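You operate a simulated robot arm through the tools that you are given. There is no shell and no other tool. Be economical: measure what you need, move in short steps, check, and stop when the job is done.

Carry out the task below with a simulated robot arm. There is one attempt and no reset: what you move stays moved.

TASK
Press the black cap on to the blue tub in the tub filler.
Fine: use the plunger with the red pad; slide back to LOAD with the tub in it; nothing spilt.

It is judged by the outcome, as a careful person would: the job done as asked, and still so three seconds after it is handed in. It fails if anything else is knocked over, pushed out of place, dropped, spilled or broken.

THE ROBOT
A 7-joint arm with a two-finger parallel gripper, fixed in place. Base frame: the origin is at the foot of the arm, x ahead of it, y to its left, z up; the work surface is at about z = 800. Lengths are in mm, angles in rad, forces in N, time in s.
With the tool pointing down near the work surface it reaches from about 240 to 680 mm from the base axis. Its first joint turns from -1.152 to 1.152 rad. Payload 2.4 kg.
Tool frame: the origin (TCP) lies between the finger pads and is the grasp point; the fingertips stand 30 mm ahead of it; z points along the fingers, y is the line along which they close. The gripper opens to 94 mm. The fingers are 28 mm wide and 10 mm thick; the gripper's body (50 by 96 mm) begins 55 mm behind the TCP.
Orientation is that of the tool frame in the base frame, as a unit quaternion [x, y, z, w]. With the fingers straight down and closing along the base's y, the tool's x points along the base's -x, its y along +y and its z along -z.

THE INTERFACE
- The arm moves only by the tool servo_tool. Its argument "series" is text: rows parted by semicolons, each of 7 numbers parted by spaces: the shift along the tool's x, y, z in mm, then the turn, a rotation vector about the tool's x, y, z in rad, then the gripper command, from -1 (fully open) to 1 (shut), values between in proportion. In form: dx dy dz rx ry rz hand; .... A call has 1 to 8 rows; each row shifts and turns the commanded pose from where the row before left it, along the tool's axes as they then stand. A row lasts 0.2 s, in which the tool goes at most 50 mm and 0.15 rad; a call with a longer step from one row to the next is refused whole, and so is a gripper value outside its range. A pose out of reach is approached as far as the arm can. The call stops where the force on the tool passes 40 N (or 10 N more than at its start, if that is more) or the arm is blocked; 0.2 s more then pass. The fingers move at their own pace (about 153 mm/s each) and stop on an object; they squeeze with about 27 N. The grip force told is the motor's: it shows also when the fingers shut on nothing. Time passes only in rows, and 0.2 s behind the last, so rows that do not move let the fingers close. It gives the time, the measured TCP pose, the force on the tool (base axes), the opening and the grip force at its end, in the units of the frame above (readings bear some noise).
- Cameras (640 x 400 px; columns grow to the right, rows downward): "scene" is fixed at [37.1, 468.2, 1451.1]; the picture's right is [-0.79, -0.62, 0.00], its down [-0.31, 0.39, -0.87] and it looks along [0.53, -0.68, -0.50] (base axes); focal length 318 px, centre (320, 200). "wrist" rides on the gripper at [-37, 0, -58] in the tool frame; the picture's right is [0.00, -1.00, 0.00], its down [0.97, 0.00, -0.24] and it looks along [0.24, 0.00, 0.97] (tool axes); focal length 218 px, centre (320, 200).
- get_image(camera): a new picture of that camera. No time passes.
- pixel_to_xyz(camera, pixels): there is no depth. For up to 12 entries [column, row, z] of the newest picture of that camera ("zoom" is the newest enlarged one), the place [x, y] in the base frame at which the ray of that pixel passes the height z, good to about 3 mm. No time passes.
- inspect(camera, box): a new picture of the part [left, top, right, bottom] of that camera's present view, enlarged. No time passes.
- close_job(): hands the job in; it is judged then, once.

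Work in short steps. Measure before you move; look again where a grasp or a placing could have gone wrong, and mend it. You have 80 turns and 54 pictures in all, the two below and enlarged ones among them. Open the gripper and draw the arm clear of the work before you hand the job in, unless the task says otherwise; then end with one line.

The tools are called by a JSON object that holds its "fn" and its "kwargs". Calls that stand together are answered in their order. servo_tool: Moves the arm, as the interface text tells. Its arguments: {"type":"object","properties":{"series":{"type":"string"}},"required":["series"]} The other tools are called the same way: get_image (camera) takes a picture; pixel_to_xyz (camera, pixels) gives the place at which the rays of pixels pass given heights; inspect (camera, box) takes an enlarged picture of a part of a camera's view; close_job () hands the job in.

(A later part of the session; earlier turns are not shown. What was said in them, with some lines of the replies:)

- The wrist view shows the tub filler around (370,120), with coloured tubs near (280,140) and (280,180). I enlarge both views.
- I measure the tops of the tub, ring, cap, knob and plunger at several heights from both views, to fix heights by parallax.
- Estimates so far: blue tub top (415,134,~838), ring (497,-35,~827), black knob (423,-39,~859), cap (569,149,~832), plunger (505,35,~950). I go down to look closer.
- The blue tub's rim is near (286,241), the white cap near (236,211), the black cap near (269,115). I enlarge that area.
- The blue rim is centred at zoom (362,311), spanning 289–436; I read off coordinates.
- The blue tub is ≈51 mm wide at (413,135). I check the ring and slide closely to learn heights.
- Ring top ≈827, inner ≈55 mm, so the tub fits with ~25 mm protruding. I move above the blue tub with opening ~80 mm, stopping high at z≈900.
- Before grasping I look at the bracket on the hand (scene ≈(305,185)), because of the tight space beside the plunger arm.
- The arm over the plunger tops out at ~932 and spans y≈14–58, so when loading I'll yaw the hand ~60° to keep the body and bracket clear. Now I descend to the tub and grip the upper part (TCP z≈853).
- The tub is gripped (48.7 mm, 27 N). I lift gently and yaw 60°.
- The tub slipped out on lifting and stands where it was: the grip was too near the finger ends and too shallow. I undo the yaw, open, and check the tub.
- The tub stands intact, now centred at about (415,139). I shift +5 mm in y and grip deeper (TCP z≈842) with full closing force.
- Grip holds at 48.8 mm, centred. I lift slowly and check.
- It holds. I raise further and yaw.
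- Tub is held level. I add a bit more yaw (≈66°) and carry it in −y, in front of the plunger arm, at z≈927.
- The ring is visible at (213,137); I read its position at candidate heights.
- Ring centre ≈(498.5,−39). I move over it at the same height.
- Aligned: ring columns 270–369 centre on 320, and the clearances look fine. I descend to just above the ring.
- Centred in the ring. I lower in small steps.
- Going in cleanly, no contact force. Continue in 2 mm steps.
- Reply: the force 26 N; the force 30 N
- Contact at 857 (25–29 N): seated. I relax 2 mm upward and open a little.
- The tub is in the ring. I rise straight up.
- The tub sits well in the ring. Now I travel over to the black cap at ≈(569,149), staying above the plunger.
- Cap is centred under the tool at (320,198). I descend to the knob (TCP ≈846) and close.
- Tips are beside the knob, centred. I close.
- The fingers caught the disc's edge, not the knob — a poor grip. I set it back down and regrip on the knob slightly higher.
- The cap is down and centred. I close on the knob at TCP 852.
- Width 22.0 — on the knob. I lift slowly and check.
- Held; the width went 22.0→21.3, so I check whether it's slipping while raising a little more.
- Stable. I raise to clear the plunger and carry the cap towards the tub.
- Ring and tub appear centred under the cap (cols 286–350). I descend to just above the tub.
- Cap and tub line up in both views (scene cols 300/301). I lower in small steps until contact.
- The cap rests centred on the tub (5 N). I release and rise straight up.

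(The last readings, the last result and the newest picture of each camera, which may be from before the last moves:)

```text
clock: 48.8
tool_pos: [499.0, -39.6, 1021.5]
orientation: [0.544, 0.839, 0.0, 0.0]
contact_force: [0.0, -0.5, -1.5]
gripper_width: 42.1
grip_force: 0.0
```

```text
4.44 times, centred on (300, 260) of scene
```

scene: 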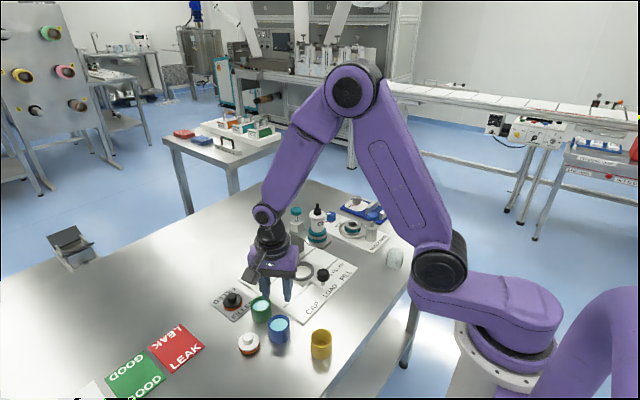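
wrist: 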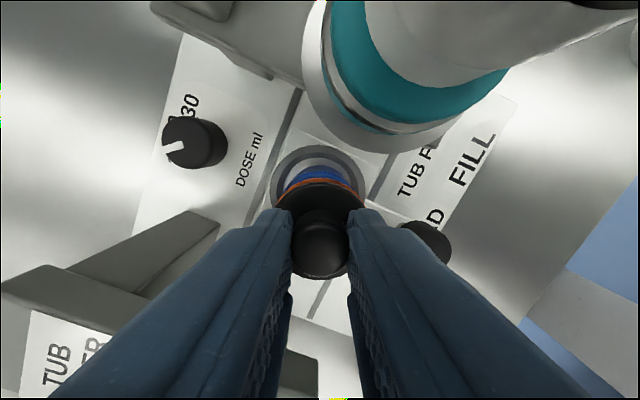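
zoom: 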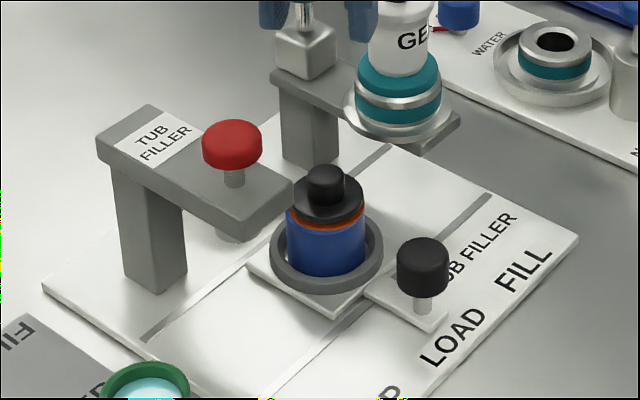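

The cap sits on squarely. Now I go above the slide's black knob at ≈(423,−39) and turn the hand back.

{"fn": "servo_tool", "kwargs": {"series": "7.7 -17.4 0 0 0 0 0.1; 7.7 -17.4 0 0 0 0 0.1; 7.7 -17.4 0 0 0 0 0.1; 7.8 -17.2 0 0 0 0 0.1; 0 0 0 0 0 -0.15 0; 0 0 0 0 0 -0.15 0; 0 0 0 0 0 -0.15 0; 0 0 0 0 0 -0.15 0"}}

{"fn": "servo_tool", "kwargs": {"series": "0 0 0 0 0 -0.15 0; 0 0 0 0 0 -0.15 0; 0 0 0 0 0 -0.15 0; 0 0 30 0 0 -0.1 0; 0 0 40 0 0 0 0; 0 0 0 0 0 0 0"}}

{"fn": "get_image", "kwargs": {"camera": "wrist"}}

```text
clock: 50.6
tool_pos: [422.0, -40.0, 1021.1]
orientation: [0.271, 0.963, 0.0, 0.0]
contact_force: [-0.5, 0.6, 0.7]
gripper_width: 47.1
grip_force: 0.1
```

```text
clock: 52.0
tool_pos: [421.7, -41.6, 952.6]
orientation: [0.001, 1.0, 0.0, 0.0]
contact_force: [0.7, 0.0, 0.4]
gripper_width: 47.1
grip_force: 0.0
```

```text
9 pictures are left
```

wrist: 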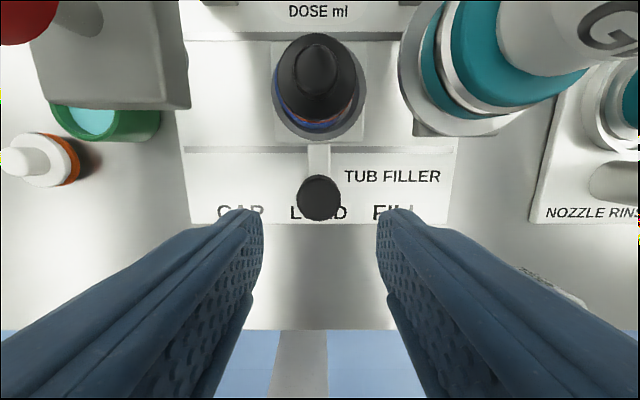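

Knob at (319,197) is directly under the tool. I descend and grip it.

{"fn": "servo_tool", "kwargs": {"series": "-1 0 30 0 0 0 0; 0 0 30 0 0 0 0; 0 0 20 0 0 0 0; 0 0 9 0 0 0 0; 0 0 0 0 0 0 0; 0 0 0 0 0 0 1; 0 0 0 0 0 0 1; 0 0 0 0 0 0 1"}}

```text
clock: 53.8
tool_pos: [422.6, -41.6, 861.1]
orientation: [0.0, 1.0, 0.0, 0.0]
contact_force: [0.1, 3.0, -8.4]
gripper_width: 31.5
grip_force: 44.9
```

Width 31.5 and 45 N is odd; I look.

{"fn": "inspect", "kwargs": {"camera": "scene", "box": [265, 220, 365, 310]}}

```text
4.44 times, centred on (315, 265) of scene
```

zoom: 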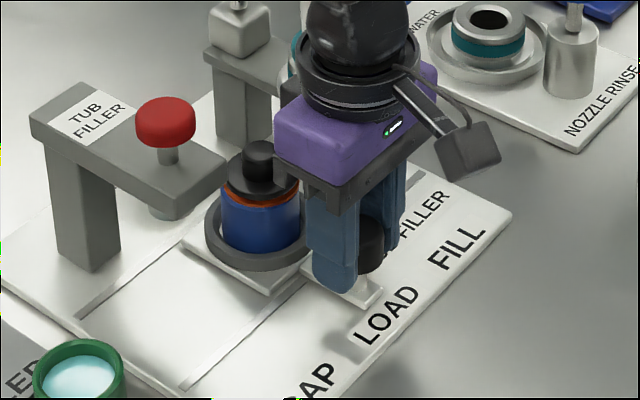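

The knob is gripped. I slide gently toward CAP (+y).

{"fn": "servo_tool", "kwargs": {"series": "0 0 0 0 0 0 1; 0 3 0 0 0 0 1; 0 5 0 0 0 0 1; 0 7 0 0 0 0 1; 0 7 0 0 0 0 1; 0 7 0 0 0 0 1; 0 5 0 0 0 0 1; 0 3 0 0 0 0 1"}}

{"fn": "inspect", "kwargs": {"camera": "scene", "box": [255, 210, 355, 310]}}

```text
clock: 55.6
tool_pos: [423.5, -4.1, 862.5]
orientation: [0.001, 1.0, 0.0, 0.0]
contact_force: [5.5, -1.7, -21.8]
gripper_width: 32.0
grip_force: 44.7
```

```text
4.00 times, centred on (305, 260) of scene
```

zoom: 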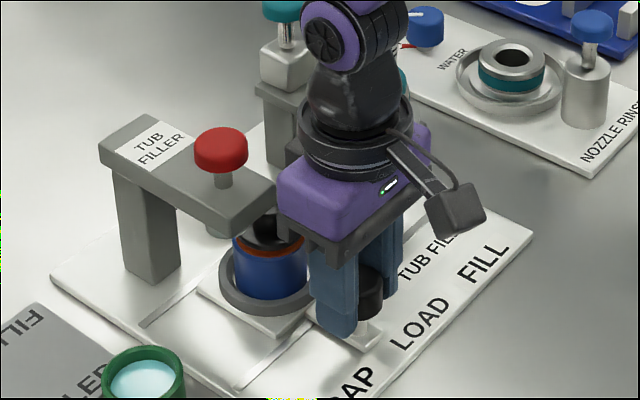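

It slides well; the knob pulls the tool down somewhat (−22 N), so I lower 1 mm and slide on to CAP.

{"fn": "servo_tool", "kwargs": {"series": "0 0 1 0 0 0 1; 0 4 0 0 0 0 1; 0 6 0 0 0 0 1; 0 7 0 0 0 0 1; 0 7 0 0 0 0 1; 0 5 0 0 0 0 1; 0 3 0 0 0 0 1; 0 0 0 0 0 0 1"}}

{"fn": "servo_tool", "kwargs": {"series": "0 3 0 0 0 0 1; 0 2 0 0 0 0 1; 0 2 0 0 0 0 1; 0 2 0 0 0 0 1; 0 0 0 0 0 0 1"}}

```text
clock: 57.4
tool_pos: [422.4, 29.6, 861.7]
orientation: [0.001, 1.0, 0.0, 0.001]
contact_force: [-4.5, -0.2, 32.9]
gripper_width: 31.7
grip_force: 45.0
```

```text
clock: 58.6
tool_pos: [422.4, 35.5, 862.2]
orientation: [0.001, 1.0, 0.0, 0.002]
contact_force: [4.9, -33.1, 15.7]
gripper_width: 31.6
grip_force: 45.0
```

End stop reached at y≈35.5. I relax, open and rise.

{"fn": "servo_tool", "kwargs": {"series": "0 -1.5 0 0 0 0 1; 0 0 0 0 0 0 0; 0 0 0 0 0 0 -0.2; 0 0 -15 0 0 0 -0.2; 0 0 -40 0 0 0 -0.2; 0 0 -45 0 0 0 -0.2; 0 0 -40 0 0 0 -0.2; 0 0 0 0 0 0 1"}}

{"fn": "get_image", "kwargs": {"camera": "wrist"}}

{"fn": "inspect", "kwargs": {"camera": "scene", "box": [245, 220, 335, 310]}}

```text
clock: 60.4
tool_pos: [423.5, 36.7, 1000.4]
orientation: [0.0, 1.0, 0.001, 0.0]
contact_force: [-0.2, -0.1, -0.7]
gripper_width: 0.1
grip_force: 26.9
```

```text
6 pictures are left
```

wrist: 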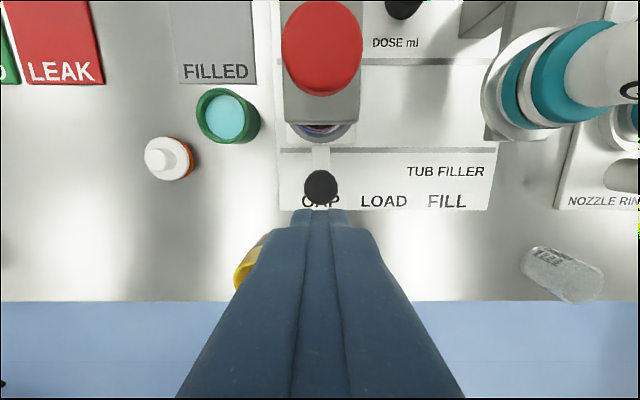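

```text
4.44 times, centred on (290, 265) of scene
```

zoom: 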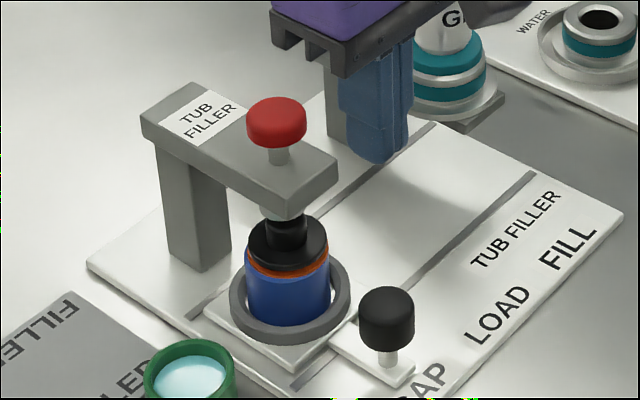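

The capped tub is under the plunger; the red pad is at ≈(499,36). I move over it with fingers shut.

{"fn": "servo_tool", "kwargs": {"series": "-20 0 -6 0 0 0 1; -25 0 0 0 0 0 1; -20 0 0 0 0 0 1; -11 0 0 0 0 0 1; 0 0 0 0 0 0 1; 0 0 5 0 0 0 1; 0 0 5 0 0 0 1; 0 0 0 0 0 0 1"}}

{"fn": "servo_tool", "kwargs": {"series": "0 0 4 0 0 0 1; 0 0 3 0 0 0 1; 0 0 3 0 0 0 1; 0 0 3 0 0 0 1; 0 0 3 0 0 0 1; 0 0 3 0 0 0 1; 0 0 3 0 0 0 1"}}

```text
clock: 62.2
tool_pos: [499.5, 36.2, 998.2]
orientation: [0.001, 1.0, 0.001, 0.0]
contact_force: [0.4, 0.5, 0.1]
gripper_width: 0.2
grip_force: 27.5
```

```text
clock: 63.8
tool_pos: [499.5, 34.9, 978.2]
orientation: [0.0, 1.0, 0.0, 0.002]
contact_force: [-7.4, -0.9, 16.6]
gripper_width: 0.0
grip_force: 26.7
stopped in row 7: the force on the tool passed its limit (the readings are from after the stop); the commanded pose is now the measured one
```

Force limit met at ≈978. I press again in small increments.

{"fn": "servo_tool", "kwargs": {"series": "0 0 1.5 0 0 0 1; 0 0 1.5 0 0 0 1; 0 0 1.5 0 0 0 1; 0 0 1.5 0 0 0 1; 0 0 1.5 0 0 0 1"}}

{"fn": "inspect", "kwargs": {"camera": "scene", "box": [245, 215, 335, 305]}}

```text
clock: 64.3
tool_pos: [499.6, 35.8, 978.2]
orientation: [0.0, 1.0, 0.0, 0.001]
contact_force: [-7.7, -0.1, 15.6]
gripper_width: 0.0
grip_force: 27.4
stopped in row 2: the force on the tool passed its limit (the readings are from after the stop); the commanded pose is now the measured one
```

```text
4.44 times, centred on (290, 260) of scene
```

zoom: 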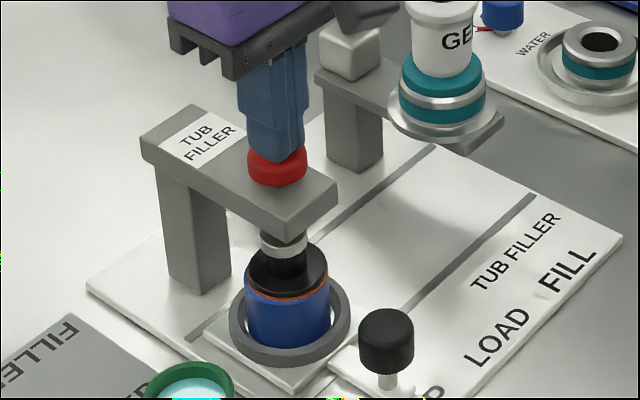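

The plunger is down and the cap has gone in (orange band much thinner). I press a bit harder in a controlled way to see whether it moves further.

{"fn": "servo_tool", "kwargs": {"series": "0 0 1 0 0 0 1; 0 0 0 0 0 0 1"}}

{"fn": "servo_tool", "kwargs": {"series": "0 0 0.6 0 0 0 1; 0 0 0 0 0 0 1"}}

{"fn": "servo_tool", "kwargs": {"series": "0 0 0.6 0 0 0 1; 0 0 0 0 0 0 1"}}

```text
clock: 64.9
tool_pos: [499.8, 35.0, 978.5]
orientation: [0.0, 1.0, -0.001, 0.002]
contact_force: [-13.1, 0.4, 36.9]
gripper_width: 0.0
grip_force: 26.7
```

```text
clock: 65.3
tool_pos: [500.0, 35.8, 979.0]
orientation: [0.0, 1.0, 0.0, 0.001]
contact_force: [-9.1, 0.3, 18.7]
gripper_width: 0.1
grip_force: 26.6
stopped in row 2: the force on the tool passed its limit (the readings are from after the stop); the commanded pose is now the measured one
```

```text
clock: 66.0
tool_pos: [498.8, 35.7, 977.4]
orientation: [-0.001, 1.0, 0.001, 0.0]
contact_force: [-6.4, 0.4, 15.1]
gripper_width: 0.0
grip_force: 26.7
stopped in row 2: the force on the tool passed its limit (the readings are from after the stop); the commanded pose is now the measured one
```

It's firm, no further travel up to ~45 N. I lift off and inspect the cap.

{"fn": "servo_tool", "kwargs": {"series": "0 0 -4 0 0 0 1; 0 0 -12 0 0 0 1; 0 0 -15 0 0 0 1; 20 0 0 0 0 0 1; 25 0 0 0 0 0 1; 20 0 0 0 0 0 0; 11.5 0 0 0 0 0 -0.2; 0 0 0 0 0 0 -0.2"}}

{"fn": "inspect", "kwargs": {"camera": "scene", "box": [260, 225, 320, 290]}}

```text
clock: 67.8
tool_pos: [422.6, 37.4, 1008.5]
orientation: [0.0, 1.0, 0.0, 0.001]
contact_force: [0.0, 0.2, -0.2]
gripper_width: 56.7
grip_force: 0.1
```

```text
6.15 times, centred on (290, 258) of scene
```

zoom: 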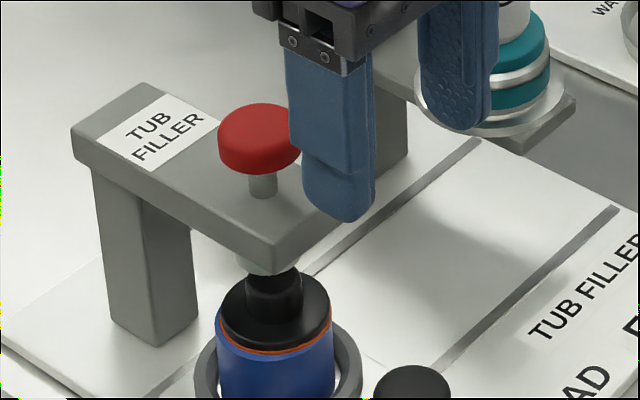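

The plunger sprang back and the cap is seated evenly. I grip the slide knob again.

{"fn": "servo_tool", "kwargs": {"series": "0 -1 40 0 0 0 -0.1; 0 0 40 0 0 0 -0.1; 0 0 35 0 0 0 -0.1; 0 0 20 0 0 0 -0.1; 0 0 10.5 0 0 0 -0.1; 0 0 0 0 0 0 0.2; 0 0 0 0 0 0 0.6; 0 0 0 0 0 0 0.6"}}

```text
clock: 69.6
tool_pos: [422.8, 34.7, 862.1]
orientation: [0.001, 1.0, 0.0, 0.001]
contact_force: [-1.5, -2.4, -8.7]
gripper_width: 31.9
grip_force: 44.9
```

Gripped. I slide back toward LOAD (target y≈−40).

{"fn": "servo_tool", "kwargs": {"series": "0 -4 0 0 0 0 0.6; 0 -7 0 0 0 0 0.6; 0 -8 0 0 0 0 0.6; 0 -8 0 0 0 0 0.6; 0 -8 0 0 0 0 0.6; 0 -8 0 0 0 0 0.6; 0 -5 0 0 0 0 0.6; 0 0 0 0 0 0 0.6"}}

{"fn": "servo_tool", "kwargs": {"series": "0 -5 0 0 0 0 0.6; 0 -8 0 0 0 0 0.6; 0 -7 0 0 0 0 0.6; 0 -4 0 0 0 0 0.6; 0 0 0 0 0 0 0.6; 0 0 0 0 0 0 0.6"}}

```text
clock: 71.4
tool_pos: [422.9, -15.7, 862.4]
orientation: [0.002, 1.0, 0.0, 0.0]
contact_force: [7.7, -0.3, -36.3]
gripper_width: 31.7
grip_force: 45.0
```

```text
clock: 72.8
tool_pos: [422.6, -38.9, 862.7]
orientation: [-0.001, 1.0, 0.0, 0.0]
contact_force: [0.4, -2.5, -18.6]
gripper_width: 31.8
grip_force: 45.4
```

I take another reading to average the noise.

{"fn": "servo_tool", "kwargs": {"series": "0 -1 0 0 0 0 0.6; 0 0 0 0 0 0 0.6"}}

{"fn": "servo_tool", "kwargs": {"series": "0 0 0 0 0 0 0.6"}}

{"fn": "servo_tool", "kwargs": {"series": "0 0 0 0 0 0 0.6"}}

```text
clock: 73.4
tool_pos: [422.9, -38.6, 863.5]
orientation: [0.0, 1.0, 0.0, 0.0]
contact_force: [0.6, -0.6, -8.7]
gripper_width: 31.7
grip_force: 45.2
```

```text
clock: 73.8
tool_pos: [423.1, -39.0, 862.5]
orientation: [0.0, 1.0, 0.0, -0.001]
contact_force: [1.3, -0.8, -2.2]
gripper_width: 31.8
grip_force: 45.4
```

```text
clock: 74.2
tool_pos: [423.5, -38.8, 861.8]
orientation: [0.0, 1.0, 0.0, 0.0]
contact_force: [1.9, -0.8, 1.5]
gripper_width: 31.5
grip_force: 44.9
```

Average −38.8; I shift −1 mm more, open, rise and retreat, then compare with the earlier picture of the same crop.

{"fn": "servo_tool", "kwargs": {"series": "0 -1.2 0 0 0 0 0.6; 0 0 0 0 0 0 0.6; 0 0 0 0 0 0 0; 0 0 0 0 0 0 -0.2; 0 0 -15 0 0 0 -0.2; 0 0 -40 0 0 0 -0.2; 0 0 -45 0 0 0 -0.2; 0 0 -45 0 0 0 -0.2"}}

{"fn": "servo_tool", "kwargs": {"series": "0 0 -45 0 0 0 -1; 0 0 -45 0 0 0 -1; 0 0 -40 0 0 0 -1; 0 0 0 0 0 0 -1"}}

{"fn": "inspect", "kwargs": {"camera": "scene", "box": [255, 215, 345, 305]}}

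```text
clock: 76.0
tool_pos: [424.0, -40.9, 1010.0]
orientation: [-0.001, 1.0, -0.001, 0.0]
contact_force: [0.3, 0.6, -0.6]
gripper_width: 56.4
grip_force: 0.1
```

```text
clock: 77.0
tool_pos: [422.4, -40.4, 1140.1]
orientation: [-0.001, 1.0, 0.0, 0.001]
contact_force: [0.6, -0.6, 0.4]
gripper_width: 94.1
grip_force: 0.0
```

```text
4.44 times, centred on (300, 260) of scene
```

zoom: 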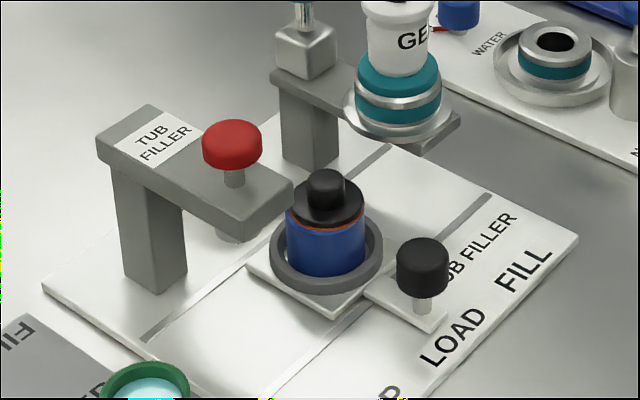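

The knob and ring match the earlier LOAD picture exactly (knob (423,268)), and the cap is seated. One overall check.

{"fn": "get_image", "kwargs": {"camera": "scene"}}

```text
1 pictures are left
```

scene: 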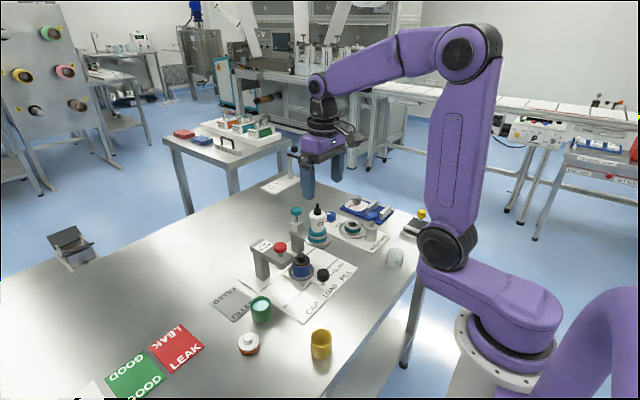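

Everything else is in place and the arm is clear; I hand in.

{"fn": "close_job", "kwargs": {}}

```text
The job is handed in.
```

I pressed the black cap on to the blue tub with the red-pad plunger and slid the tub back to LOAD in the filler; the pictures show no spill and nothing else moved.
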